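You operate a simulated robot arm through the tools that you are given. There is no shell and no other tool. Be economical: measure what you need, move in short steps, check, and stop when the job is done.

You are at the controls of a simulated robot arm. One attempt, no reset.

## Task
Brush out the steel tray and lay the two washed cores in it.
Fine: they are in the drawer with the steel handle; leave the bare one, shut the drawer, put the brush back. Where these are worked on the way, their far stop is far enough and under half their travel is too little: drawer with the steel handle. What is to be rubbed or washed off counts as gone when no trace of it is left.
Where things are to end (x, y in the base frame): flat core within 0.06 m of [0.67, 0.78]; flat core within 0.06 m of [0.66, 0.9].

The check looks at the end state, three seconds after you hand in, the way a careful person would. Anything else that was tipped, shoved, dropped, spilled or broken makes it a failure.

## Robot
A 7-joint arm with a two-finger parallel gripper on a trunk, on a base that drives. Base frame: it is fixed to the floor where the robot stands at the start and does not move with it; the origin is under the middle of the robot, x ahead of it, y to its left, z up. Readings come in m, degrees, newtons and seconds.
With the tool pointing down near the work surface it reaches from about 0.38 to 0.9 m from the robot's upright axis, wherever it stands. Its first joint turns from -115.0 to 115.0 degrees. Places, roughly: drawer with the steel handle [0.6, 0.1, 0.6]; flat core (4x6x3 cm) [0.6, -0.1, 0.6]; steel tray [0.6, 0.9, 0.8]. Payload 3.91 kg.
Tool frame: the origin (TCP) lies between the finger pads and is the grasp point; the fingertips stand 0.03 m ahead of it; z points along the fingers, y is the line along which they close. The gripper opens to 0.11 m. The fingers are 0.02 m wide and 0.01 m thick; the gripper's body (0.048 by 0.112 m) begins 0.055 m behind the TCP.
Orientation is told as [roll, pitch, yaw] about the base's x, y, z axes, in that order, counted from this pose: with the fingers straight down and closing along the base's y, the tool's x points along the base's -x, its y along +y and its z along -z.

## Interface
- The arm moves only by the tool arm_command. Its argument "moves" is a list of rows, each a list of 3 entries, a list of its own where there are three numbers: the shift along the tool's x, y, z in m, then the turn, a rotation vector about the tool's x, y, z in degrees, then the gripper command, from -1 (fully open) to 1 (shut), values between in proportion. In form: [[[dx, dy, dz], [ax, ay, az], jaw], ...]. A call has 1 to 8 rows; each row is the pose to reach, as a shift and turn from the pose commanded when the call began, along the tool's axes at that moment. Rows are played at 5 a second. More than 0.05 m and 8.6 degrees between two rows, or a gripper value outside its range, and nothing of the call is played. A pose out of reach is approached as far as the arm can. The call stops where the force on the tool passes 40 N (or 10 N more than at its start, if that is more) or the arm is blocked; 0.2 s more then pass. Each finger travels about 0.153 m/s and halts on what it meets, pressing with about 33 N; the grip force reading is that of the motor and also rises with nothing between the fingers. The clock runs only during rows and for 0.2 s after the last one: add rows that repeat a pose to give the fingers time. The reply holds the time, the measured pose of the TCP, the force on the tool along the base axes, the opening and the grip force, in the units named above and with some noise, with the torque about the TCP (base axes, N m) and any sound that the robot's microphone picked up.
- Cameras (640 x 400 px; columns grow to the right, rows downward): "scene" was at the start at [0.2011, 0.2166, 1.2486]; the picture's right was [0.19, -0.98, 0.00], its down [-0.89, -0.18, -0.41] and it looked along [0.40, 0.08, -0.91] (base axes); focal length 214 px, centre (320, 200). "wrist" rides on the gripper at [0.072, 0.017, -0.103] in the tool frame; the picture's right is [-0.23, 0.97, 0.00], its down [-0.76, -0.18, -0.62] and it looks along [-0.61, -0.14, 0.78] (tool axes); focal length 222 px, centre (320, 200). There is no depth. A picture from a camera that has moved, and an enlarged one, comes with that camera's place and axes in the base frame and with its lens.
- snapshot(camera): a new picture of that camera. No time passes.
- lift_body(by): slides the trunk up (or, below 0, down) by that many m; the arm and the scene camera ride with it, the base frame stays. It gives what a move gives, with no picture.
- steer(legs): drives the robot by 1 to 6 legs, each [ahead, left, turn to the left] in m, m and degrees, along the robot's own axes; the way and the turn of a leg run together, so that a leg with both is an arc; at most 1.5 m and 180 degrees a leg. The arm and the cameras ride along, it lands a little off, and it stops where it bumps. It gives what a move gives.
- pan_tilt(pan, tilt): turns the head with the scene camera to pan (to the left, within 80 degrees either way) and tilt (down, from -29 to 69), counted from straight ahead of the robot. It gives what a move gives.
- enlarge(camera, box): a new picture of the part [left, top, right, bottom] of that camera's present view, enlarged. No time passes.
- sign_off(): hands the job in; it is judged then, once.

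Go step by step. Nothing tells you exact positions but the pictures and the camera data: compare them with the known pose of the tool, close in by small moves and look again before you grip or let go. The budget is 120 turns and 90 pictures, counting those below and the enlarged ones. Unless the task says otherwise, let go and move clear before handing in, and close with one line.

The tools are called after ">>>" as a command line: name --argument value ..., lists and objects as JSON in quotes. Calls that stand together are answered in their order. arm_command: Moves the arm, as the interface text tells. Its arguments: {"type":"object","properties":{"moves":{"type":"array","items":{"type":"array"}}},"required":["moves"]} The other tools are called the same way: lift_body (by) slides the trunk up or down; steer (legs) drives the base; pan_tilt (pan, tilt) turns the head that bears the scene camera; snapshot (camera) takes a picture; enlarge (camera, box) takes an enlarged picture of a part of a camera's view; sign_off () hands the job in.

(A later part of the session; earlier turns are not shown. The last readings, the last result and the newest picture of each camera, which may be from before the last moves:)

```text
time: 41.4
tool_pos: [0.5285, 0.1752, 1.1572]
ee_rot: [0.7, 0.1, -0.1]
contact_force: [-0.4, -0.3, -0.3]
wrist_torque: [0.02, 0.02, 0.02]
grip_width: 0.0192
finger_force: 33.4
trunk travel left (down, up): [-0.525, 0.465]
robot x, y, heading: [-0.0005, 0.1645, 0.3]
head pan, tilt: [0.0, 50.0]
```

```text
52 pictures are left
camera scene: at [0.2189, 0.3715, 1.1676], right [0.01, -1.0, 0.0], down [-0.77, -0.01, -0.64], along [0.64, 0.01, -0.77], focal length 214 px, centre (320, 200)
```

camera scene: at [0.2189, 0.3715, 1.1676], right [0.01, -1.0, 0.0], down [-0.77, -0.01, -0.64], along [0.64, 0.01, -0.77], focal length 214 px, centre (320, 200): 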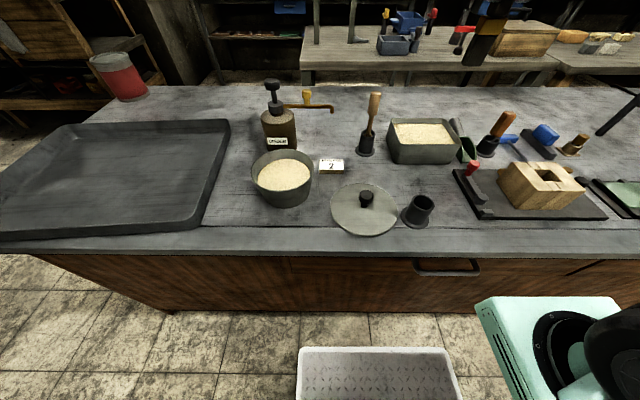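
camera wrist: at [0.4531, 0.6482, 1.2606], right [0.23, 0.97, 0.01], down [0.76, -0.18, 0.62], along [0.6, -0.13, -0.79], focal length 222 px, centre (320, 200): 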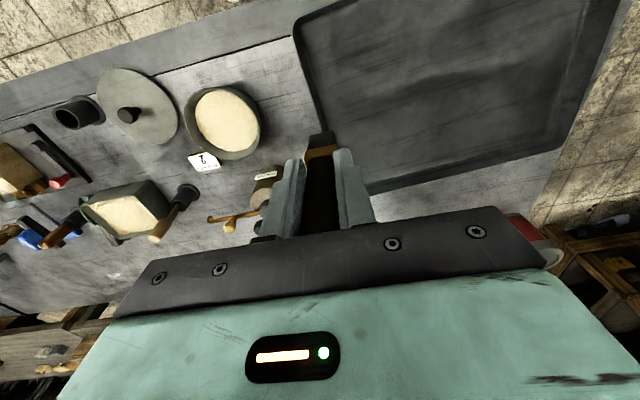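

The cup is where I took the brush from. I'll move back over (0.476, 0.180), lower until the tips are just above the rim and check.

>>> arm_command --moves '[[[0.03, 0.003, 0.03], [0, 0, 0], 1], [[0.051, 0.0045, 0.07], [0, 0, 0], 1], [[0.051, 0.0045, 0.115], [0, 0, 0], 1], [[0.051, 0.0045, 0.155], [0, 0, 0], 1], [[0.051, 0.0045, 0.182], [0, 0, 0], 1], [[0.051, 0.0045, 0.182], [0, 0, 0], 1]]'

>>> enlarge --camera "scene" --box '[350, 130, 480, 240]'

>>> enlarge --camera "wrist" --box '[220, 40, 420, 180]'

```text
time: 42.8
tool_pos: [0.4772, 0.1815, 0.9775]
ee_rot: [0.7, 0.1, -0.1]
contact_force: [0.9, -0.7, -0.4]
wrist_torque: [0.01, -0.03, -0.02]
grip_width: 0.0192
finger_force: 32.9
trunk travel left (down, up): [-0.525, 0.465]
robot x, y, heading: [-0.0004, 0.1654, 0.4]
head pan, tilt: [0.0, 50.0]
```

```text
3.64 times, centred on (415, 185) of scene
camera zoom: at [0.2188, 0.3714, 1.1676], right [0.01, -1.0, 0.0], down [-0.77, -0.01, -0.64], along [0.64, 0.01, -0.77], focal length 780 px, centre (-26, 254)
```

zoom: 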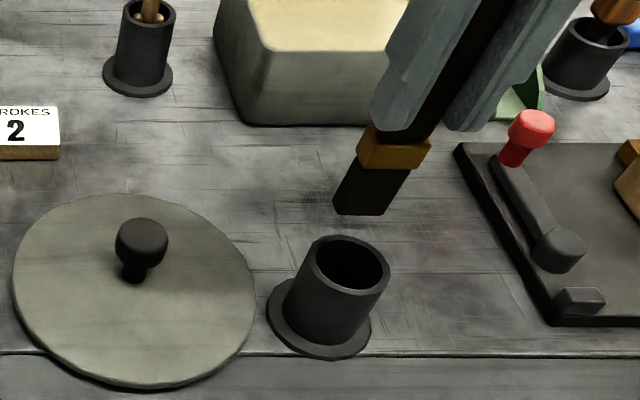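

```text
2.86 times, centred on (320, 110) of wrist
camera zoom: at [0.4063, 0.1972, 1.0802], right [0.23, 0.97, 0.01], down [0.76, -0.19, 0.62], along [0.61, -0.13, -0.78], focal length 635 px, centre (320, 457)
```

zoom: 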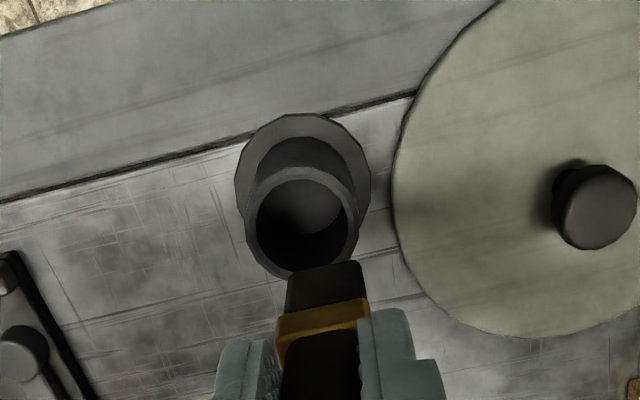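

Alignment is within a few millimetres. I'll shift slightly toward −y and lower the brush into the cup.

>>> arm_command --moves '[[[0.001, -0.003, 0.015], [0, 0, 0], 1], [[0.001, -0.003, 0.03], [0, 0, 0], 1], [[0.001, -0.003, 0.045], [0, 0, 0], 1], [[0.001, -0.003, 0.058], [0, 0, 0], 1], [[0.001, -0.003, 0.066], [0, 0, 0], 1], [[0.001, -0.003, 0.071], [0, 0, 0], 1]]'

>>> enlarge --camera "scene" --box '[350, 130, 480, 240]'

```text
time: 43.7
tool_pos: [0.4772, 0.1796, 0.9276]
ee_rot: [0.7, -0.4, 0.0]
contact_force: [-10.3, -4.6, 29.3]
wrist_torque: [0.04, 0.37, 0.04]
grip_width: 0.0193
finger_force: 33.1
trunk travel left (down, up): [-0.525, 0.465]
robot x, y, heading: [0.0008, 0.1634, 0.4]
head pan, tilt: [0.0, 50.0]
stopped in row 4: the force on the tool passed its limit (the readings are from after the stop); the commanded pose is now the measured one
```

```text
3.64 times, centred on (415, 185) of scene
camera zoom: at [0.2177, 0.3712, 1.1681], right [0.01, -1.0, 0.0], down [-0.77, -0.01, -0.64], along [0.64, 0.01, -0.77], focal length 780 px, centre (-26, 254)
```

zoom: 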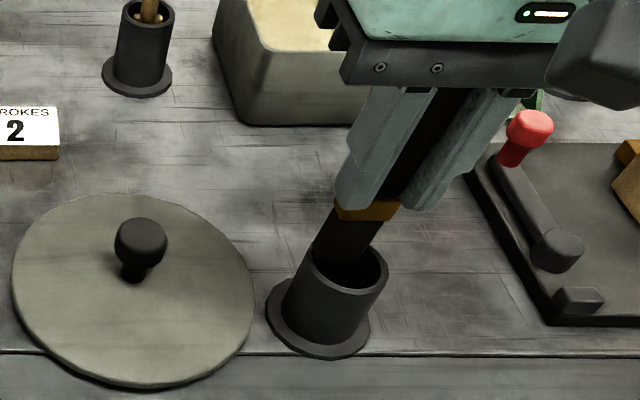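

The bristles caught the back-left of the rim. I'll raise a little and measure the offset.

>>> arm_command --moves '[[[0, 0, -0.012], [0, 0, 0], 1], [[0, 0, -0.025], [0, 0, 0], 1]]'

>>> enlarge --camera "scene" --box '[370, 150, 450, 230]'

>>> enlarge --camera "wrist" --box '[250, 60, 390, 170]'

```text
time: 44.3
tool_pos: [0.4787, 0.1801, 0.9513]
ee_rot: [0.8, -0.3, -0.1]
contact_force: [-0.1, 0.0, -0.7]
wrist_torque: [0.0, -0.01, -0.04]
grip_width: 0.0191
finger_force: 33.2
trunk travel left (down, up): [-0.525, 0.465]
robot x, y, heading: [0.0033, 0.163, 0.6]
head pan, tilt: [0.0, 50.0]
```

```text
5.00 times, centred on (410, 190) of scene
camera zoom: at [0.2189, 0.3714, 1.1674], right [0.01, -1.0, 0.0], down [-0.77, -0.01, -0.64], along [0.64, 0.01, -0.77], focal length 1072 px, centre (-130, 250)
```

zoom: 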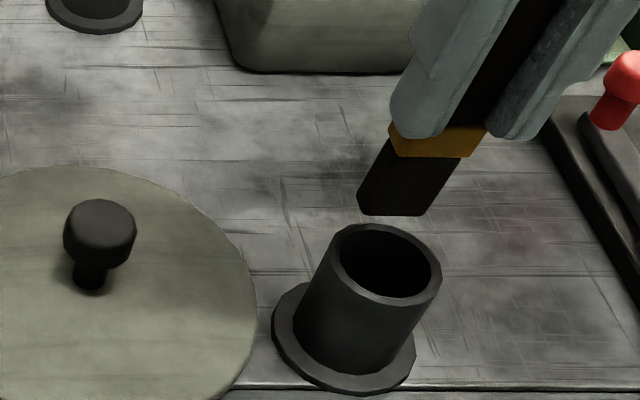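

```text
3.64 times, centred on (320, 115) of wrist
camera zoom: at [0.4066, 0.1944, 1.0541], right [0.23, 0.97, 0.01], down [0.76, -0.19, 0.62], along [0.61, -0.13, -0.78], focal length 808 px, centre (320, 509)
```

zoom: 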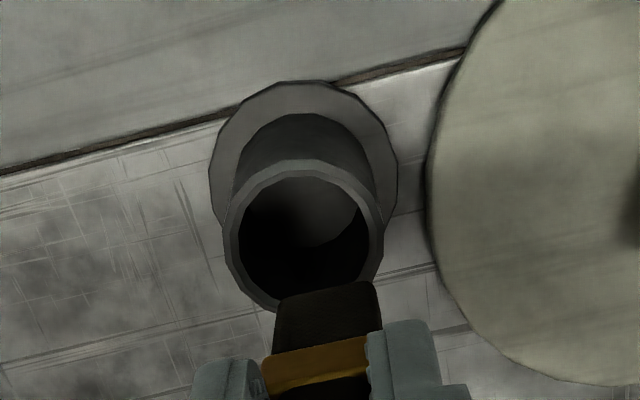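

The brush has slid up a little in the grip, and its tip sits about 8 mm too far in +x and 6 mm too far in +y relative to the cup. I'll correct that and look.

>>> arm_command --moves '[[[0.008, -0.006, 0], [0, 0, 0], 1], [[0.008, -0.006, 0.008], [0, 0, 0], 1]]'

>>> enlarge --camera "scene" --box '[370, 150, 450, 230]'

>>> enlarge --camera "wrist" --box '[250, 60, 390, 170]'

```text
time: 44.9
tool_pos: [0.4698, 0.174, 0.9445]
ee_rot: [0.8, -0.3, -0.3]
contact_force: [0.5, 0.6, -0.8]
wrist_torque: [0.0, -0.03, -0.01]
grip_width: 0.019
finger_force: 33.1
trunk travel left (down, up): [-0.525, 0.465]
robot x, y, heading: [0.0024, 0.1615, 0.4]
head pan, tilt: [0.0, 50.0]
```

```text
5.00 times, centred on (410, 190) of scene
camera zoom: at [0.2188, 0.3714, 1.1676], right [0.01, -1.0, 0.0], down [-0.77, -0.01, -0.64], along [0.64, 0.01, -0.77], focal length 1072 px, centre (-130, 250)
```

zoom: 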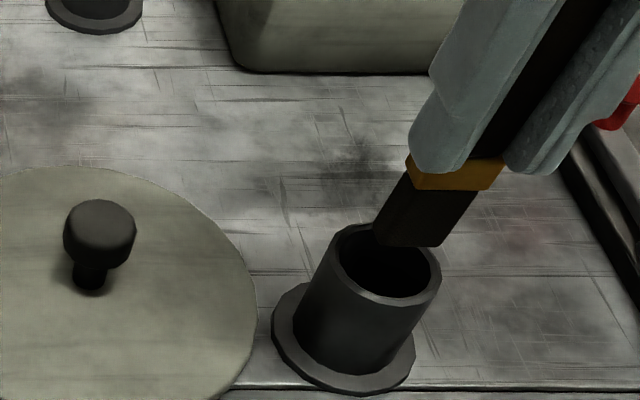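

```text
3.64 times, centred on (320, 115) of wrist
camera zoom: at [0.3984, 0.188, 1.0467], right [0.23, 0.97, 0.01], down [0.76, -0.19, 0.62], along [0.61, -0.13, -0.78], focal length 808 px, centre (320, 509)
```

zoom: 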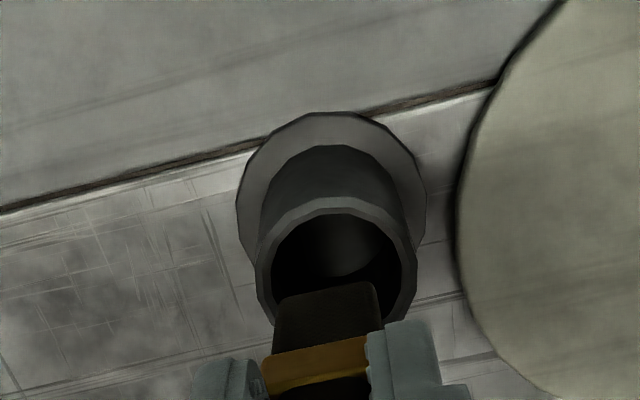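

The tip is now lined up over the opening. I'll descend gently into the cup.

>>> arm_command --moves '[[[0, 0.001, 0.01], [0, 0, 0], 1], [[0, 0.001, 0.02], [0, 0, 0], 1], [[0, 0.001, 0.03], [0, 0, 0], 1], [[0, 0.001, 0.04], [0, 0, 0], 1], [[0, 0.001, 0.047], [0, 0, 0], 1]]'

>>> enlarge --camera "scene" --box '[370, 150, 450, 230]'

```text
time: 46.1
tool_pos: [0.4692, 0.1739, 0.8974]
ee_rot: [0.8, -0.1, -0.2]
contact_force: [-0.9, 1.0, -0.5]
wrist_torque: [0.02, -0.01, -0.04]
grip_width: 0.0192
finger_force: 33.3
trunk travel left (down, up): [-0.525, 0.465]
robot x, y, heading: [0.0015, 0.1686, 0.6]
head pan, tilt: [0.0, 50.0]
```

```text
5.00 times, centred on (410, 190) of scene
camera zoom: at [0.2188, 0.3714, 1.1676], right [0.01, -1.0, 0.0], down [-0.77, -0.01, -0.64], along [0.64, 0.01, -0.77], focal length 1072 px, centre (-130, 250)
```

zoom: 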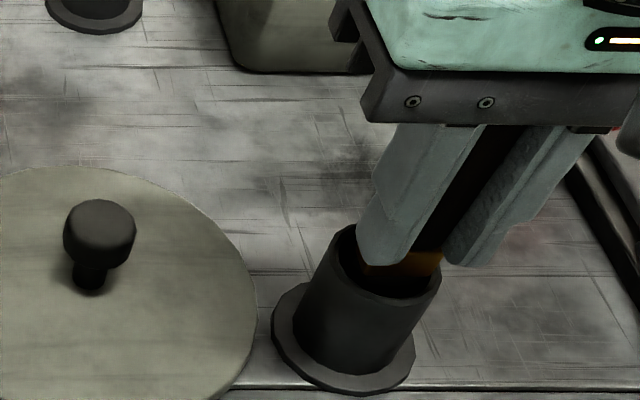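

The brush is in the cup with no contact force. I'll lower it the last few millimetres and let go.

>>> arm_command --moves '[[[0, 0, 0.003], [0, 0, 0], 1], [[0, 0, 0.006], [0, 0, 0], 1]]'

>>> arm_command --moves '[[[0, 0, 0], [0, 0, 0], 0.5], [[0, 0, 0], [0, 0, 0], 0.0], [[0, 0, 0], [0, 0, 0], -0.3], [[0, 0, -0.03], [0, 0, 0], -0.3], [[0, 0, -0.07], [0, 0, 0], -0.3], [[0, 0, -0.11], [0, 0, 0], -0.3], [[0, 0, -0.15], [0, 0, 0], -0.3]]'

>>> enlarge --camera "scene" --box '[360, 130, 480, 240]'

```text
time: 46.7
tool_pos: [0.4715, 0.1752, 0.8907]
ee_rot: [0.8, -0.3, -0.1]
contact_force: [-0.5, -0.9, -0.6]
wrist_torque: [0.01, 0.01, -0.02]
grip_width: 0.0193
finger_force: 33.0
trunk travel left (down, up): [-0.525, 0.465]
robot x, y, heading: [-0.0028, 0.1624, 0.6]
head pan, tilt: [0.0, 50.0]
```

```text
time: 48.3
tool_pos: [0.4718, 0.1718, 1.0427]
ee_rot: [0.7, -0.2, -0.2]
contact_force: [0.0, 0.2, -0.2]
wrist_torque: [0.0, 0.0, 0.0]
grip_width: 0.0718
finger_force: 0.2
trunk travel left (down, up): [-0.525, 0.465]
robot x, y, heading: [0.0014, 0.1627, 0.6]
head pan, tilt: [0.0, 50.0]
```

```text
3.64 times, centred on (420, 185) of scene
camera zoom: at [0.219, 0.3714, 1.1675], right [0.01, -1.0, 0.0], down [-0.77, -0.01, -0.64], along [0.64, 0.01, -0.77], focal length 780 px, centre (-44, 254)
```

zoom: 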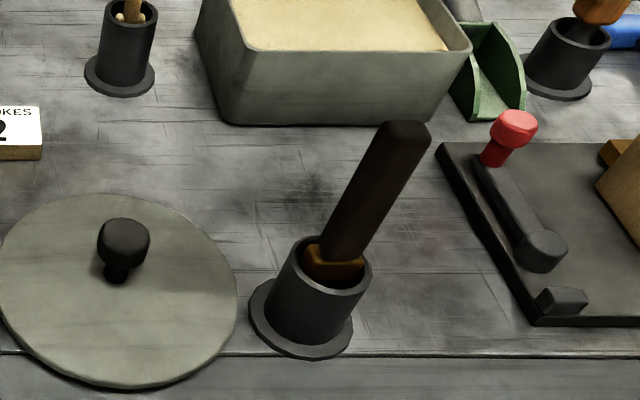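

The brush is back in its cup. Next is the drawer, so I'll get a good look at the handle.

>>> enlarge --camera "scene" --box '[390, 235, 510, 315]'

>>> steer --legs '[[-0.45, 0, 0]]'

>>> snapshot --camera "scene"

```text
5.00 times, centred on (450, 275) of scene
camera zoom: at [0.219, 0.3714, 1.1675], right [0.01, -1.0, 0.0], down [-0.77, -0.01, -0.64], along [0.64, 0.01, -0.77], focal length 1072 px, centre (-330, -175)
```

zoom: 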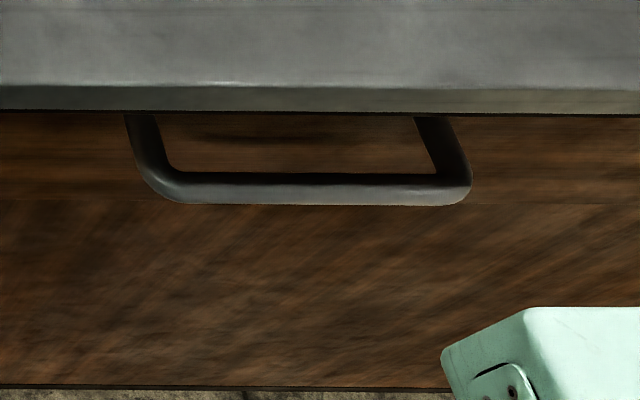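

```text
time: 51.0
tool_pos: [0.0174, 0.1684, 1.0415]
ee_rot: [0.8, -0.2, 0.1]
contact_force: [0.3, -0.3, -0.8]
wrist_torque: [-0.01, -0.01, 0.0]
grip_width: 0.0715
finger_force: 0.1
trunk travel left (down, up): [-0.525, 0.465]
robot x, y, heading: [-0.4559, 0.1576, 1.0]
head pan, tilt: [0.0, 50.0]
```

```text
41 pictures are left
camera scene: at [-0.236, 0.3675, 1.1676], right [0.01, -1.0, 0.0], down [-0.77, -0.01, -0.64], along [0.64, 0.01, -0.77], focal length 214 px, centre (320, 200)
```

scene: 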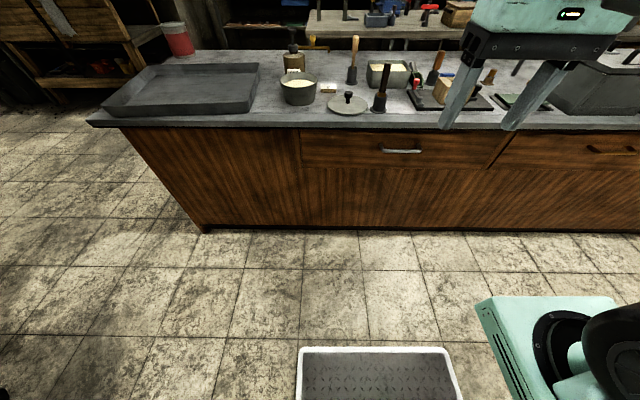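

I'll zoom in on the steel handle from here for triangulation.

>>> enlarge --camera "scene" --box '[290, 110, 440, 200]'

```text
4.27 times, centred on (365, 155) of scene
camera zoom: at [-0.236, 0.3675, 1.1676], right [0.01, -1.0, 0.0], down [-0.77, -0.01, -0.64], along [0.64, 0.01, -0.77], focal length 915 px, centre (128, 392)
```

zoom: 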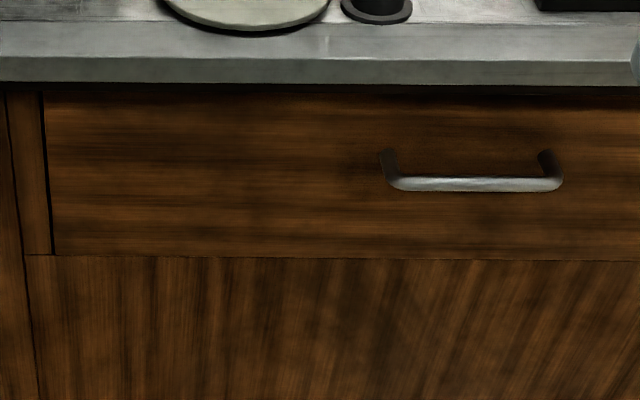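

The handle bar is at about (0.411, 0.073, 0.675), slightly recessed under the bench edge, with about 4 cm of clearance behind it. I'll turn the tool to point forward with the fingers closing vertically, staying short of the bench.

>>> arm_command --moves '[[[-0.025, -0.0135, 0.01], [-4.62, -4.62, 4.62], -0.3], [[-0.05, -0.027, 0.02], [-9.24, -9.24, 9.24], -0.3], [[-0.075, -0.0405, 0.03], [-13.86, -13.86, 13.86], -0.3], [[-0.1, -0.054, 0.04], [-18.48, -18.48, 18.48], -0.3], [[-0.125, -0.0675, 0.05], [-23.1, -23.1, 23.1], -0.3], [[-0.15, -0.081, 0.06], [-27.72, -27.72, 27.72], -0.3], [[-0.17, -0.0945, 0.07], [-32.34, -32.34, 32.34], -0.3]]'

>>> arm_command --moves '[[[0, 0, 0], [-4.62, -4.62, 4.62], -0.3], [[0, 0, 0], [-9.24, -9.24, 9.24], -0.3], [[0, 0, 0], [-13.86, -13.86, 13.86], -0.3], [[0, 0, 0], [-18.48, -18.48, 18.48], -0.3], [[0, 0, 0], [-23.1, -23.1, 23.1], -0.3], [[0, 0, 0], [-27.72, -27.72, 27.72], -0.3], [[0, 0, 0], [-32.34, -32.34, 32.34], -0.3], [[0, 0, 0], [-36.94, -36.94, 36.94], -0.3]]'

>>> snapshot --camera "scene"

```text
time: 52.6
tool_pos: [0.1878, 0.0762, 0.9721]
ee_rot: [42.3, -19.2, -41.6]
contact_force: [0.3, 0.0, -0.2]
wrist_torque: [-0.02, -0.02, -0.05]
grip_width: 0.0716
finger_force: 0.1
trunk travel left (down, up): [-0.525, 0.465]
robot x, y, heading: [-0.4528, 0.1613, 0.6]
head pan, tilt: [0.0, 50.0]
```

```text
time: 54.4
tool_pos: [0.2495, 0.073, 0.9819]
ee_rot: [84.0, -4.6, -84.0]
contact_force: [-1.6, 0.2, 0.7]
wrist_torque: [-0.02, 0.09, 0.03]
grip_width: 0.0713
finger_force: 0.0
out of reach, approached as far as the arm can: row 3, 4, 5, 6, 7, 8
trunk travel left (down, up): [-0.525, 0.465]
robot x, y, heading: [-0.4508, 0.1567, 0.8]
head pan, tilt: [0.0, 50.0]
```

```text
39 pictures are left
camera scene: at [-0.2364, 0.3675, 1.1677], right [0.01, -1.0, 0.0], down [-0.77, -0.01, -0.64], along [0.64, 0.01, -0.77], focal length 214 px, centre (320, 200)
```

scene: 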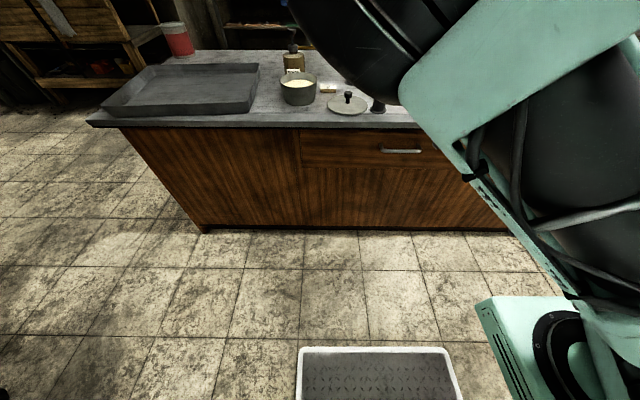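

The arm can't quite level out while folded this high. I'll lower the trunk, which drops the tool to handle height and gives a level view of it.

>>> lift_body --by -0.3

>>> pan_tilt --pan -20 --tilt 20

>>> snapshot --camera "scene"

>>> snapshot --camera "wrist"

```text
time: 57.4
tool_pos: [0.2494, 0.0726, 0.6804]
ee_rot: [84.0, -4.8, -84.1]
contact_force: [1.0, -0.2, 0.6]
wrist_torque: [-0.01, -0.02, -0.01]
grip_width: 0.0717
finger_force: 0.1
trunk travel left (down, up): [-0.225, 0.765]
robot x, y, heading: [-0.4556, 0.1595, 0.7]
head pan, tilt: [0.0, 50.0]
```

```text
time: 58.4
tool_pos: [0.2494, 0.0719, 0.6806]
ee_rot: [84.0, -4.7, -84.0]
contact_force: [0.3, -0.9, -1.0]
wrist_torque: [0.02, 0.0, -0.01]
grip_width: 0.0713
finger_force: 0.0
trunk travel left (down, up): [-0.225, 0.765]
robot x, y, heading: [-0.4535, 0.1607, 0.8]
head pan, tilt: [-20.0, 20.0]
```

```text
38 pictures are left
camera scene: at [-0.2251, 0.3359, 0.9131], right [-0.33, -0.94, 0.0], down [-0.32, 0.11, -0.94], along [0.89, -0.31, -0.34], focal length 214 px, centre (320, 200)
```

scene: 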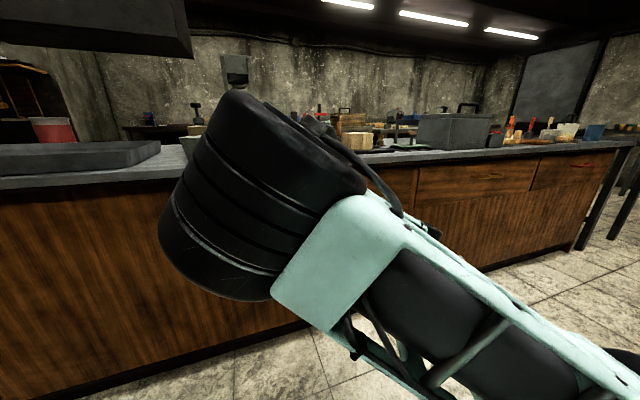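

```text
37 pictures are left
camera wrist: at [0.1422, 0.135, 0.7021], right [0.12, -0.14, 0.98], down [-0.56, -0.83, -0.05], along [0.82, -0.54, -0.17], focal length 222 px, centre (320, 200)
```

wrist: 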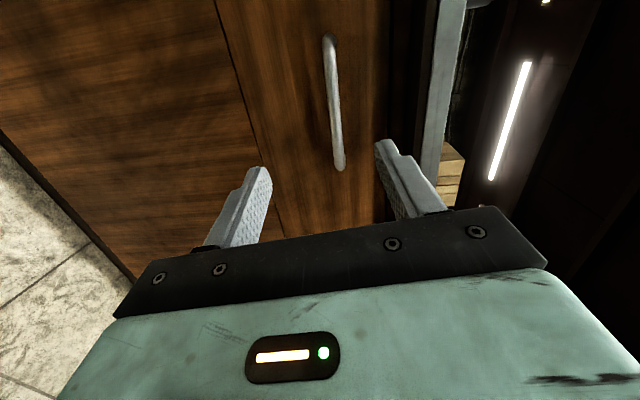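

The handle bar is at z≈0.682, between the finger heights. I'll advance to just in front of it and check.

>>> arm_command --moves '[[[-0.004, 0.004, 0.037], [0, 0, 0], -0.3], [[-0.008, 0.008, 0.073], [0, 0, 0], -0.3], [[-0.011, 0.012, 0.108], [0, 0, 0], -0.3]]'

>>> snapshot --camera "wrist"

```text
time: 59.2
tool_pos: [0.3389, 0.0904, 0.6862]
ee_rot: [83.7, -4.7, -83.9]
contact_force: [0.4, 0.4, 0.3]
wrist_torque: [-0.02, -0.02, 0.01]
grip_width: 0.0716
finger_force: 0.0
out of reach, approached as far as the arm can: row 3
trunk travel left (down, up): [-0.225, 0.765]
robot x, y, heading: [-0.4547, 0.1586, 0.8]
head pan, tilt: [-20.0, 20.0]
```

```text
36 pictures are left
camera wrist: at [0.2319, 0.1514, 0.7077], right [0.12, -0.14, 0.98], down [-0.55, -0.83, -0.05], along [0.82, -0.54, -0.18], focal length 222 px, centre (320, 200)
```

wrist: 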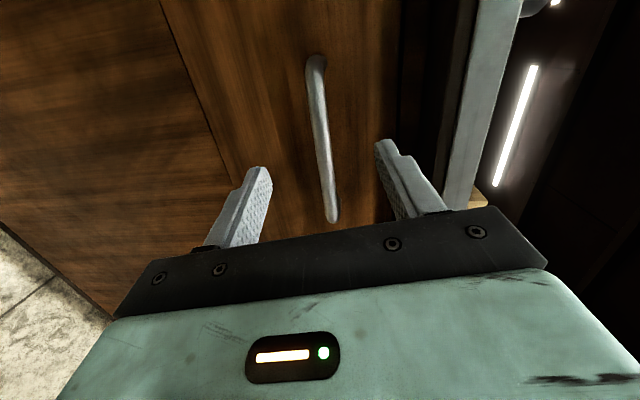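

The arm is at its reach limit. I'll retract a bit, drive the base forward 0.1 m and then approach with the arm.

>>> arm_command --moves '[[[0, 0, -0.04], [0, 0, 0], -0.3], [[0, 0, -0.07], [0, 0, 0], -0.3]]'

>>> steer --legs '[[0.1, 0, 0]]'

>>> snapshot --camera "wrist"

```text
time: 59.8
tool_pos: [0.2677, 0.0813, 0.6909]
ee_rot: [84.0, -4.7, -84.1]
contact_force: [-0.2, -0.9, 0.2]
wrist_torque: [0.0, -0.04, 0.0]
grip_width: 0.0717
finger_force: 0.0
trunk travel left (down, up): [-0.225, 0.765]
robot x, y, heading: [-0.4543, 0.1603, 0.9]
head pan, tilt: [-20.0, 20.0]
```

```text
time: 60.9
tool_pos: [0.371, 0.0817, 0.6919]
ee_rot: [84.0, -4.6, -84.3]
contact_force: [-0.7, 0.9, 1.1]
wrist_torque: [-0.02, 0.01, -0.01]
grip_width: 0.0716
finger_force: 0.0
trunk travel left (down, up): [-0.225, 0.765]
robot x, y, heading: [-0.3504, 0.1598, 1.0]
head pan, tilt: [-20.0, 20.0]
```

```text
35 pictures are left
camera wrist: at [0.2635, 0.1455, 0.7126], right [0.12, -0.14, 0.98], down [-0.56, -0.83, -0.05], along [0.82, -0.54, -0.17], focal length 222 px, centre (320, 200)
```

wrist: 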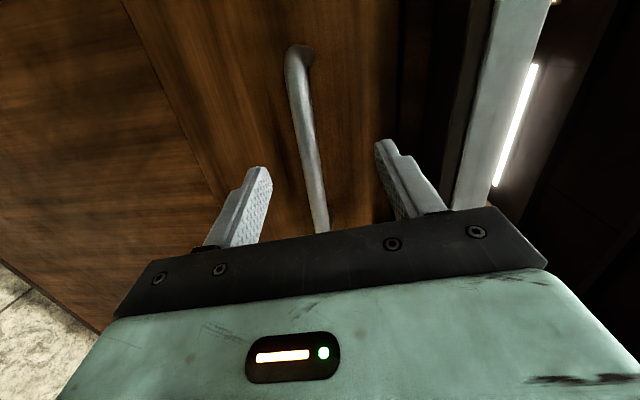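

The bar lies between the fingers, slightly low. I'll advance 3 cm, drop 1 cm and close.

>>> arm_command --moves '[[[-0.001, -0.004, 0.017], [0, 0, 0], -0.3], [[-0.0025, -0.0065, 0.033], [0, 0, 0], -0.3], [[-0.0025, -0.0065, 0.033], [0, 0, 0], 0.5], [[-0.0025, -0.0065, 0.033], [0, 0, 0], 1], [[-0.0025, -0.0065, 0.033], [0, 0, 0], 1]]'

>>> snapshot --camera "wrist"

```text
time: 62.1
tool_pos: [0.4025, 0.0834, 0.6826]
ee_rot: [83.8, -4.6, -84.2]
contact_force: [-4.1, -1.8, -13.8]
wrist_torque: [0.99, 0.18, -0.23]
grip_width: 0.0152
finger_force: 45.0
trunk travel left (down, up): [-0.225, 0.765]
robot x, y, heading: [-0.3517, 0.1587, 0.6]
head pan, tilt: [-20.0, 20.0]
```

```text
34 pictures are left
camera wrist: at [0.2951, 0.1458, 0.7028], right [0.12, -0.14, 0.98], down [-0.56, -0.83, -0.05], along [0.82, -0.54, -0.18], focal length 222 px, centre (320, 200)
```

wrist: 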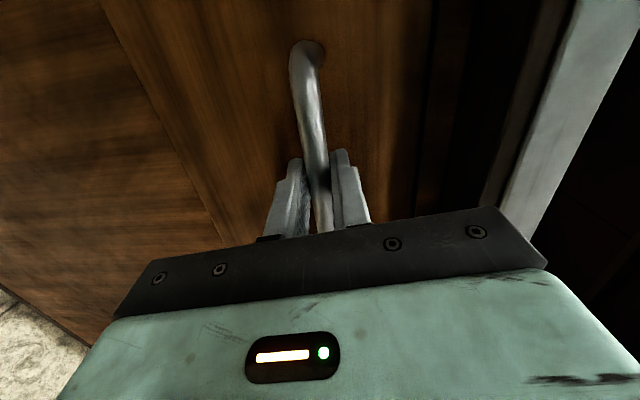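

I have a firm grip on the handle. I'll pull the drawer by driving the base straight back in stages.

>>> steer --legs '[[-0.15, 0, 0]]'

```text
time: 63.5
tool_pos: [0.2517, 0.0843, 0.6816]
ee_rot: [83.6, -4.7, -83.9]
contact_force: [-1.8, 11.5, -23.7]
wrist_torque: [0.91, 0.26, -0.28]
grip_width: 0.0153
finger_force: 45.0
trunk travel left (down, up): [-0.225, 0.765]
robot x, y, heading: [-0.4959, 0.1615, 0.6]
head pan, tilt: [-20.0, 20.0]
```

The drawer is coming out smoothly. I'll relieve the vertical strain a little and pull further.

>>> arm_command --moves '[[[0, -0.002, 0], [0, 0, 0], 1], [[0.001, -0.004, 0], [0, 0, 0], 1]]'

>>> steer --legs '[[-0.08, 0, 0]]'

>>> snapshot --camera "wrist"

```text
time: 64.1
tool_pos: [0.2521, 0.084, 0.6811]
ee_rot: [83.6, -4.6, -84.0]
contact_force: [-2.1, 3.8, 1.0]
wrist_torque: [0.96, 0.04, -0.55]
grip_width: 0.0155
finger_force: 44.5
trunk travel left (down, up): [-0.225, 0.765]
robot x, y, heading: [-0.4993, 0.1617, 0.5]
head pan, tilt: [-20.0, 20.0]
```

```text
time: 65.1
tool_pos: [0.1745, 0.0842, 0.6797]
ee_rot: [83.8, -4.6, -83.8]
contact_force: [1.1, 25.6, 6.4]
wrist_torque: [0.97, -0.07, 0.18]
grip_width: 0.0154
finger_force: 45.6
trunk travel left (down, up): [-0.225, 0.765]
robot x, y, heading: [-0.576, 0.1585, 0.5]
head pan, tilt: [-20.0, 20.0]
```

```text
33 pictures are left
camera wrist: at [0.068, 0.1447, 0.7027], right [0.12, -0.14, 0.98], down [-0.55, -0.83, -0.05], along [0.83, -0.54, -0.18], focal length 222 px, centre (320, 200)
```

wrist: 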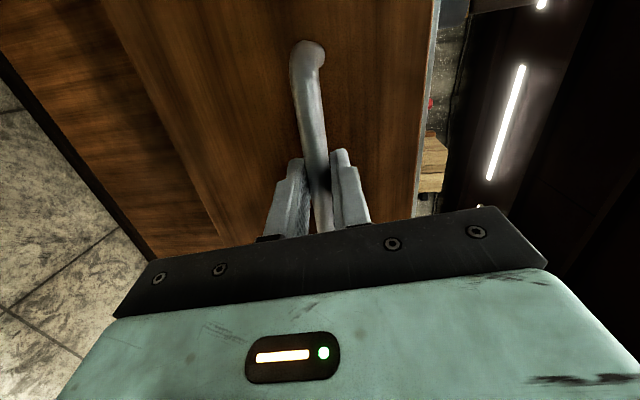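

It's open 0.23 m and the far stop isn't reached yet. I'll pull a bit more.

>>> steer --legs '[[-0.06, 0, 0]]'

```text
time: 66.1
tool_pos: [0.1153, 0.0821, 0.6811]
ee_rot: [83.7, -4.6, -83.5]
contact_force: [1.7, 12.9, 3.2]
wrist_torque: [0.97, -0.01, -0.19]
grip_width: 0.0153
finger_force: 45.0
trunk travel left (down, up): [-0.225, 0.765]
robot x, y, heading: [-0.6348, 0.1559, 0.5]
head pan, tilt: [-20.0, 20.0]
```

It's open 0.29 m, which should be well over half. I'll release the handle, back away and look inside from above.

>>> arm_command --moves '[[[0, 0, 0], [0, 0, 0], 0.3], [[0, 0, 0], [0, 0, 0], -0.3], [[0, 0, -0.03], [0, 0, 0], -0.3], [[0, 0, -0.06], [0, 0, 0], -0.3]]'

>>> steer --legs '[[-0.1, 0, 0]]'

>>> lift_body --by 0.5

>>> pan_tilt --pan 0 --tilt 45

>>> snapshot --camera "scene"

```text
time: 67.1
tool_pos: [0.0635, 0.0765, 0.6878]
ee_rot: [83.8, -4.6, -83.5]
contact_force: [-1.1, 0.4, 0.0]
wrist_torque: [0.01, 0.0, 0.02]
grip_width: 0.0714
finger_force: 0.0
out of reach, approached as far as the arm can: row 4
trunk travel left (down, up): [-0.225, 0.765]
robot x, y, heading: [-0.635, 0.1575, 0.4]
head pan, tilt: [-20.0, 20.0]
```

```text
time: 68.2
tool_pos: [-0.0344, 0.0755, 0.6882]
ee_rot: [83.8, -4.7, -83.5]
contact_force: [-0.8, -0.3, 0.5]
wrist_torque: [-0.01, 0.02, -0.01]
grip_width: 0.0718
finger_force: 0.1
trunk travel left (down, up): [-0.225, 0.765]
robot x, y, heading: [-0.7356, 0.1598, 0.6]
head pan, tilt: [-20.0, 20.0]
```

```text
refused: 0.5 is not a number from -0.4 to 0.4
```

```text
time: 69.1
tool_pos: [-0.0329, 0.0752, 0.6885]
ee_rot: [83.6, -4.7, -83.6]
contact_force: [0.0, 0.5, -0.2]
wrist_torque: [-0.02, 0.0, 0.03]
grip_width: 0.0716
finger_force: 0.2
trunk travel left (down, up): [-0.225, 0.765]
robot x, y, heading: [-0.7368, 0.1576, 0.4]
head pan, tilt: [0.0, 45.0]
```

```text
32 pictures are left
camera scene: at [-0.5112, 0.3638, 0.8745], right [0.01, -1.0, 0.0], down [-0.71, -0.01, -0.71], along [0.71, 0.01, -0.71], focal length 214 px, centre (320, 200)
```

scene: 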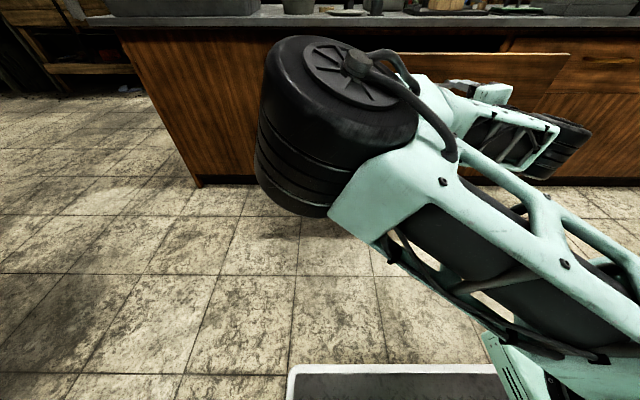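

I'll raise the trunk and turn the tool back to pointing down.

>>> lift_body --by 0.4

>>> arm_command --moves '[[[0, 0, 0], [4.62, 4.62, -4.62], -0.3], [[0, 0, 0], [9.24, 9.24, -9.24], -0.3], [[0, 0, 0], [13.86, 13.86, -13.86], -0.3], [[0, 0, 0], [18.48, 18.48, -18.48], -0.3], [[0, 0, 0], [23.1, 23.1, -23.1], -0.3], [[0, 0, 0], [27.72, 27.72, -27.72], -0.6], [[0, 0, 0], [32.34, 32.34, -32.34], -1], [[0, 0, 0], [36.94, 36.94, -36.94], -1]]'

>>> arm_command --moves '[[[0, 0, 0], [4.62, 4.62, -4.62], -1], [[0, 0, 0], [9.24, 9.24, -9.24], -1], [[0, 0, 0], [13.86, 13.86, -13.86], -1], [[0, 0, 0], [18.48, 18.48, -18.48], -1], [[0, 0, 0], [23.1, 23.1, -23.1], -1], [[0, 0, 0], [27.7, 27.7, -27.7], -1]]'

>>> snapshot --camera "scene"

```text
time: 73.0
tool_pos: [-0.0337, 0.0741, 1.0879]
ee_rot: [83.7, -4.7, -83.6]
contact_force: [-0.4, 0.1, -0.8]
wrist_torque: [0.01, 0.0, -0.01]
grip_width: 0.0714
finger_force: 0.0
trunk travel left (down, up): [-0.625, 0.365]
robot x, y, heading: [-0.7302, 0.1577, 0.5]
head pan, tilt: [0.0, 45.0]
```

```text
time: 74.8
tool_pos: [-0.0354, 0.0749, 1.0892]
ee_rot: [33.5, -17.7, -32.8]
contact_force: [0.0, -0.7, -0.8]
wrist_torque: [-0.01, 0.0, 0.02]
grip_width: 0.1098
finger_force: 0.0
trunk travel left (down, up): [-0.625, 0.365]
robot x, y, heading: [-0.7331, 0.1557, 0.6]
head pan, tilt: [0.0, 45.0]
```

```text
time: 76.2
tool_pos: [-0.0328, 0.0754, 1.0886]
ee_rot: [-0.3, 1.4, 1.5]
contact_force: [1.5, 0.4, 0.3]
wrist_torque: [0.04, -0.01, 0.01]
grip_width: 0.1098
finger_force: 0.1
trunk travel left (down, up): [-0.625, 0.365]
robot x, y, heading: [-0.7287, 0.1578, 0.6]
head pan, tilt: [0.0, 45.0]
```

```text
31 pictures are left
camera scene: at [-0.5114, 0.3638, 1.2745], right [0.01, -1.0, 0.0], down [-0.71, -0.01, -0.71], along [0.71, 0.01, -0.71], focal length 214 px, centre (320, 200)
```

scene: 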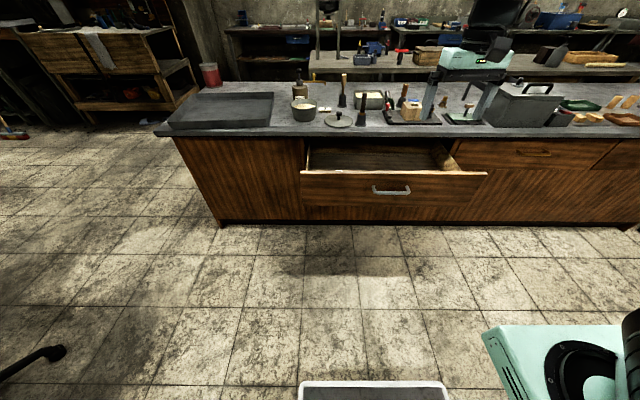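

The drawer is open. I'll drive forward and look into it from above.

>>> steer --legs '[[0.28, 0, 0]]'

>>> pan_tilt --pan -20 --tilt 52

>>> snapshot --camera "scene"

>>> snapshot --camera "wrist"

```text
time: 78.1
tool_pos: [0.2473, 0.0763, 1.088]
ee_rot: [-0.4, 1.4, 1.4]
contact_force: [-0.3, -0.3, -0.1]
wrist_torque: [0.03, 0.0, -0.03]
grip_width: 0.1101
finger_force: 0.1
trunk travel left (down, up): [-0.625, 0.365]
robot x, y, heading: [-0.4523, 0.1618, 0.5]
head pan, tilt: [0.0, 45.0]
```

```text
time: 79.0
tool_pos: [0.2475, 0.0781, 1.0877]
ee_rot: [-0.3, 1.4, 1.4]
contact_force: [0.2, 0.0, -0.1]
wrist_torque: [-0.01, 0.0, 0.0]
grip_width: 0.1101
finger_force: 0.1
trunk travel left (down, up): [-0.625, 0.365]
robot x, y, heading: [-0.4538, 0.1611, 0.5]
head pan, tilt: [-20.0, 52.0]
```

```text
30 pictures are left
camera scene: at [-0.2411, 0.3404, 1.2649], right [-0.33, -0.94, 0.0], down [-0.74, 0.26, -0.62], along [0.58, -0.21, -0.79], focal length 214 px, centre (320, 200)
```

scene: 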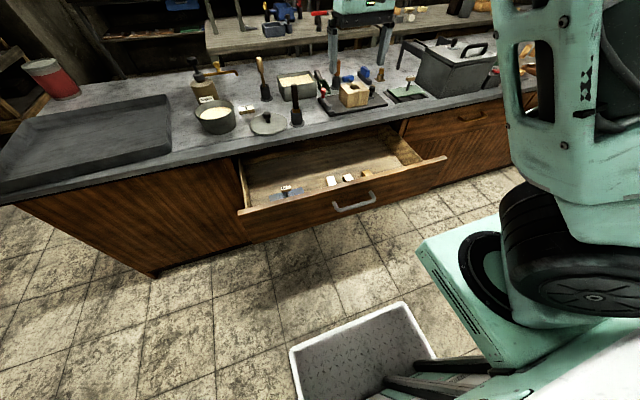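

```text
29 pictures are left
camera wrist: at [0.1775, 0.0913, 1.1923], right [0.2, 0.98, -0.01], down [0.78, -0.15, 0.61], along [0.59, -0.13, -0.8], focal length 222 px, centre (320, 200)
```

wrist: 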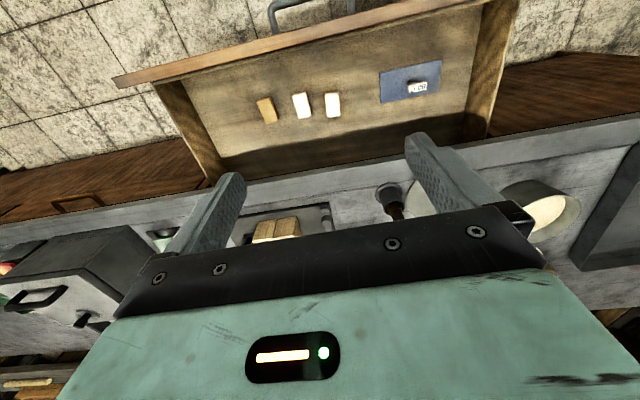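

Three cores lie near the drawer front: two white, so washed, and one tan, so bare. I'll zoom in for positions.

>>> enlarge --camera "wrist" --box '[230, 50, 390, 150]'

>>> enlarge --camera "scene" --box '[240, 130, 440, 230]'

```text
4.00 times, centred on (310, 100) of wrist
camera zoom: at [0.1775, 0.0913, 1.1923], right [0.2, 0.98, -0.01], down [0.78, -0.15, 0.61], along [0.59, -0.13, -0.8], focal length 888 px, centre (360, 600)
```

zoom: 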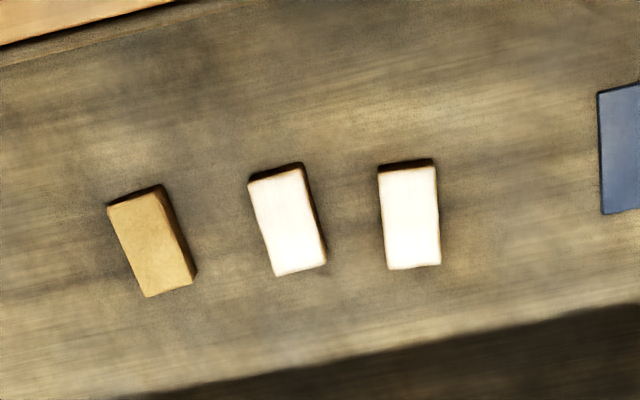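

```text
3.20 times, centred on (340, 180) of scene
camera zoom: at [-0.2411, 0.3404, 1.2649], right [-0.33, -0.94, 0.0], down [-0.74, 0.26, -0.62], along [0.58, -0.21, -0.79], focal length 686 px, centre (256, 264)
```

zoom: 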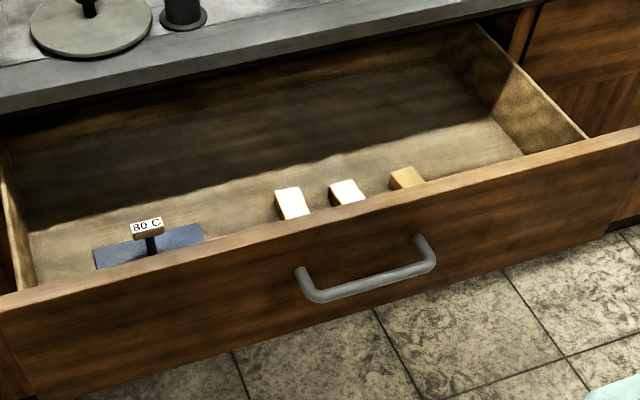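

The washed cores are A at (0.325, 0.085) and B at (0.311, 0.011), with tops near z≈0.605. The bare one is to their right. I'll go down over A, tilting the tool slightly so the wrist stays clear of the bench edge.

>>> arm_command --moves '[[[-0.025, 0.002, 0.03], [0, -5, 3], -0.15], [[-0.05, 0.005, 0.07], [0, -8, 5], -0.15], [[-0.077, 0.007, 0.1], [0, -11, 7.4], -0.15], [[-0.077, 0.007, 0.145], [0, -11, 7.4], -0.15], [[-0.077, 0.007, 0.19], [0, -11, 7.4], -0.15], [[-0.077, 0.007, 0.235], [0, -11, 7.4], -0.15], [[-0.077, 0.007, 0.28], [0, -11, 7.4], -0.15], [[-0.077, 0.007, 0.32], [0, -11, 7.4], -0.15]]'

>>> snapshot --camera "wrist"

```text
time: 80.8
tool_pos: [0.3189, 0.0871, 0.7671]
ee_rot: [0.3, -9.7, -6.0]
contact_force: [0.3, -0.6, 0.3]
wrist_torque: [-0.01, 0.01, 0.0]
grip_width: 0.0631
finger_force: 0.1
trunk travel left (down, up): [-0.625, 0.365]
robot x, y, heading: [-0.4523, 0.1625, 0.5]
head pan, tilt: [-20.0, 52.0]
```

```text
26 pictures are left
camera wrist: at [0.2334, 0.1106, 0.8556], right [0.32, 0.95, 0.04], down [0.62, -0.25, 0.74], along [0.71, -0.21, -0.67], focal length 222 px, centre (320, 200)
```

wrist: 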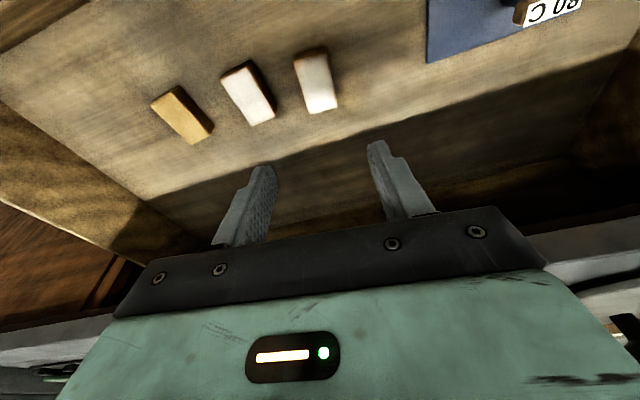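

A measures (0.322, 0.089), with the tool right above it. I'll descend most of the way and check once more.

>>> arm_command --moves '[[[0.006, 0.001, 0.04], [0, 0, 0], -0.15], [[0.012, 0.0015, 0.08], [0, 0, 0], -0.15], [[0.0155, 0.002, 0.113], [0, 0, 0], -0.15]]'

>>> snapshot --camera "wrist"

```text
time: 81.5
tool_pos: [0.3231, 0.0851, 0.6549]
ee_rot: [0.2, -9.7, -6.0]
contact_force: [-0.1, 0.0, 0.7]
wrist_torque: [-0.02, -0.03, 0.01]
grip_width: 0.0632
finger_force: 0.2
trunk travel left (down, up): [-0.625, 0.365]
robot x, y, heading: [-0.4519, 0.16, 0.6]
head pan, tilt: [-20.0, 52.0]
```

```text
25 pictures are left
camera wrist: at [0.2364, 0.1099, 0.7438], right [0.32, 0.95, 0.04], down [0.62, -0.25, 0.74], along [0.71, -0.21, -0.67], focal length 222 px, centre (320, 200)
```

wrist: 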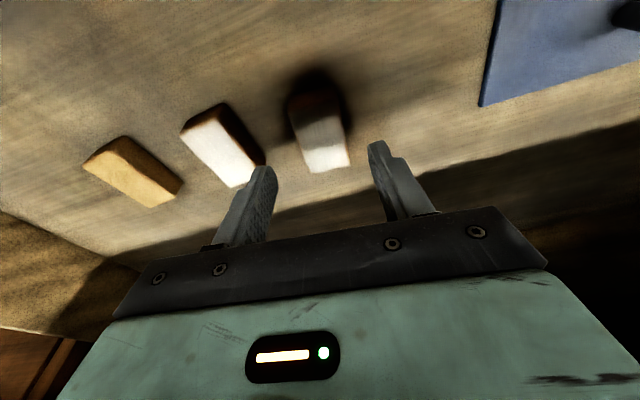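

I'm aligned, with about 8 mm clearance to B. I'll descend to z≈0.614 and close.

>>> arm_command --moves '[[[0.005, 0.003, 0.02], [0, 0, 0], -0.15], [[0.008, 0.003, 0.0395], [0, 0, 0], -0.15], [[0.008, 0.003, 0.0395], [0, 0, 0], 0.3], [[0.008, 0.003, 0.0395], [0, 0, 0], 0.6], [[0.008, 0.003, 0.0395], [0, 0, 0], 0.6]]'

>>> enlarge --camera "wrist" --box '[160, 80, 480, 280]'

```text
time: 82.8
tool_pos: [0.319, 0.0901, 0.6132]
ee_rot: [0.2, -9.6, -5.9]
contact_force: [0.4, 0.7, 0.3]
wrist_torque: [0.01, -0.04, 0.02]
grip_width: 0.0352
finger_force: 33.0
trunk travel left (down, up): [-0.625, 0.365]
robot x, y, heading: [-0.4503, 0.158, 0.4]
head pan, tilt: [-20.0, 52.0]
```

```text
2.00 times, centred on (320, 180) of wrist
camera zoom: at [0.2339, 0.1133, 0.7024], right [0.32, 0.95, 0.04], down [0.62, -0.25, 0.74], along [0.71, -0.21, -0.67], focal length 444 px, centre (320, 240)
```

zoom: 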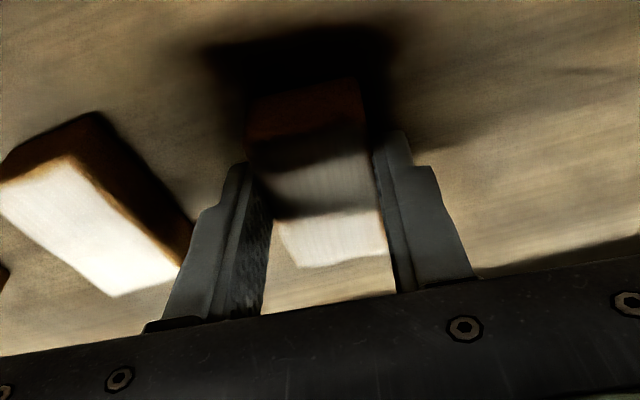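

Core A is held. I'll lift straight up out of the drawer and level the tool.

>>> arm_command --moves '[[[-0.008, 0, -0.048], [0, 0, 0], 0.6], [[-0.016, 0, -0.096], [0, 0, 0], 0.6], [[-0.024, 0, -0.144], [0, 0, 0], 0.6], [[-0.032, 0, -0.192], [0, 0, 0], 0.6], [[-0.04, 0, -0.24], [0, 0, 0], 0.6], [[-0.048, 0, -0.288], [0, 0, 0], 0.6], [[-0.056, 0, -0.336], [0, 5, 0], 0.6], [[-0.064, 0, -0.384], [0, 9.6, 0], 0.6]]'

>>> steer --legs '[[0, 0.65, 0]]'

>>> pan_tilt --pan 0 --tilt 45

>>> snapshot --camera "scene"

```text
time: 84.5
tool_pos: [0.3164, 0.0838, 0.9996]
ee_rot: [0.2, 0.1, -5.9]
contact_force: [0.4, -0.5, -1.2]
wrist_torque: [0.0, 0.01, 0.02]
grip_width: 0.0349
finger_force: 33.1
trunk travel left (down, up): [-0.625, 0.365]
robot x, y, heading: [-0.4554, 0.1617, 0.5]
head pan, tilt: [-20.0, 52.0]
```

```text
time: 88.2
tool_pos: [0.3121, 0.7305, 0.9995]
ee_rot: [0.2, 0.1, -6.1]
contact_force: [-0.3, -0.4, -1.3]
wrist_torque: [0.0, -0.04, 0.02]
grip_width: 0.035
finger_force: 32.5
trunk travel left (down, up): [-0.625, 0.365]
robot x, y, heading: [-0.456, 0.8098, 0.1]
head pan, tilt: [-20.0, 52.0]
```

```text
time: 89.0
tool_pos: [0.3112, 0.73, 0.9991]
ee_rot: [0.3, 0.0, -6.1]
contact_force: [0.5, 0.0, -1.0]
wrist_torque: [0.04, 0.02, 0.0]
grip_width: 0.0352
finger_force: 32.7
trunk travel left (down, up): [-0.625, 0.365]
robot x, y, heading: [-0.4587, 0.8091, 0.4]
head pan, tilt: [0.0, 45.0]
```

```text
23 pictures are left
camera scene: at [-0.2346, 1.0138, 1.2744], right [0.01, -1.0, 0.0], down [-0.71, 0.0, -0.71], along [0.71, 0.0, -0.71], focal length 214 px, centre (320, 200)
```

scene: 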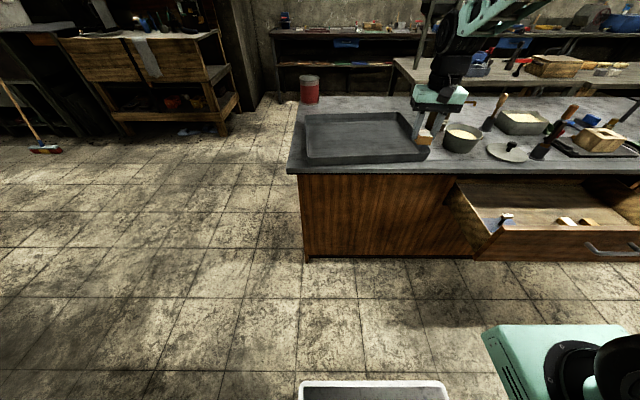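

The drawer's left side reaches y≈0.47, so I'll shift left another 0.2 m for clearance before driving forward.

>>> steer --legs '[[0, 0.2, 0], [0.4, 0, 0]]'

>>> snapshot --camera "scene"

```text
time: 92.7
tool_pos: [0.7135, 0.933, 0.9987]
ee_rot: [0.2, 0.1, -6.3]
contact_force: [-0.4, 0.2, -1.3]
wrist_torque: [-0.02, 0.03, -0.02]
grip_width: 0.0349
finger_force: 32.7
trunk travel left (down, up): [-0.625, 0.365]
robot x, y, heading: [-0.056, 1.0113, 0.2]
head pan, tilt: [0.0, 45.0]
```

```text
22 pictures are left
camera scene: at [0.1663, 1.2174, 1.2745], right [0.0, -1.0, 0.0], down [-0.71, 0.0, -0.71], along [0.71, 0.0, -0.71], focal length 214 px, centre (320, 200)
```

scene: 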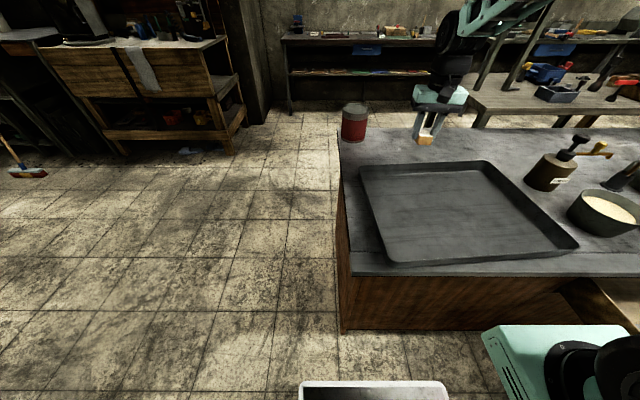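

I'm over the tray. I'll move to (0.66, 0.90) and lower until just above the tray floor.

>>> arm_command --moves '[[[0.025, -0.019, 0.0], [0, 0, 0], 0.6], [[0.0496, -0.0387, 0.01], [0, 0, 0], 0.6], [[0.0496, -0.0387, 0.055], [0, 0, 0], 0.6], [[0.0496, -0.0387, 0.1], [0, 0, 0], 0.6], [[0.0496, -0.0387, 0.135], [0, 0, 0], 0.6], [[0.0496, -0.0387, 0.143], [0, 0, 0], 0.6]]'

>>> enlarge --camera "scene" --box '[340, 110, 580, 280]'

```text
time: 94.1
tool_pos: [0.6562, 0.9019, 0.8594]
ee_rot: [0.2, 0.0, -6.2]
contact_force: [1.2, -0.5, -0.3]
wrist_torque: [-0.01, 0.0, -0.02]
grip_width: 0.0352
finger_force: 32.7
trunk travel left (down, up): [-0.625, 0.365]
robot x, y, heading: [-0.0553, 1.0109, 0.3]
head pan, tilt: [0.0, 45.0]
```

```text
2.35 times, centred on (460, 195) of scene
camera zoom: at [0.1662, 1.2174, 1.2745], right [0.0, -1.0, 0.0], down [-0.71, 0.0, -0.71], along [0.71, 0.0, -0.71], focal length 505 px, centre (-9, 212)
```

zoom: 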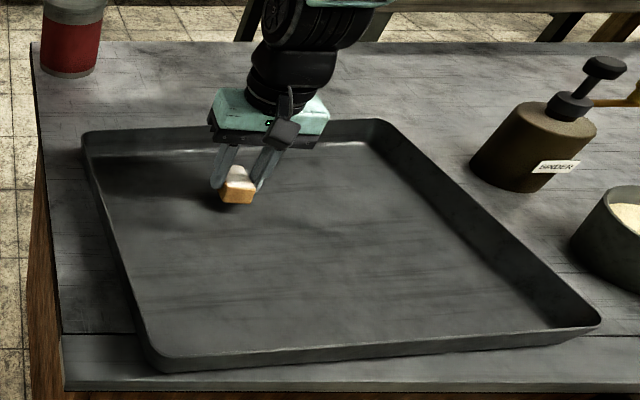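

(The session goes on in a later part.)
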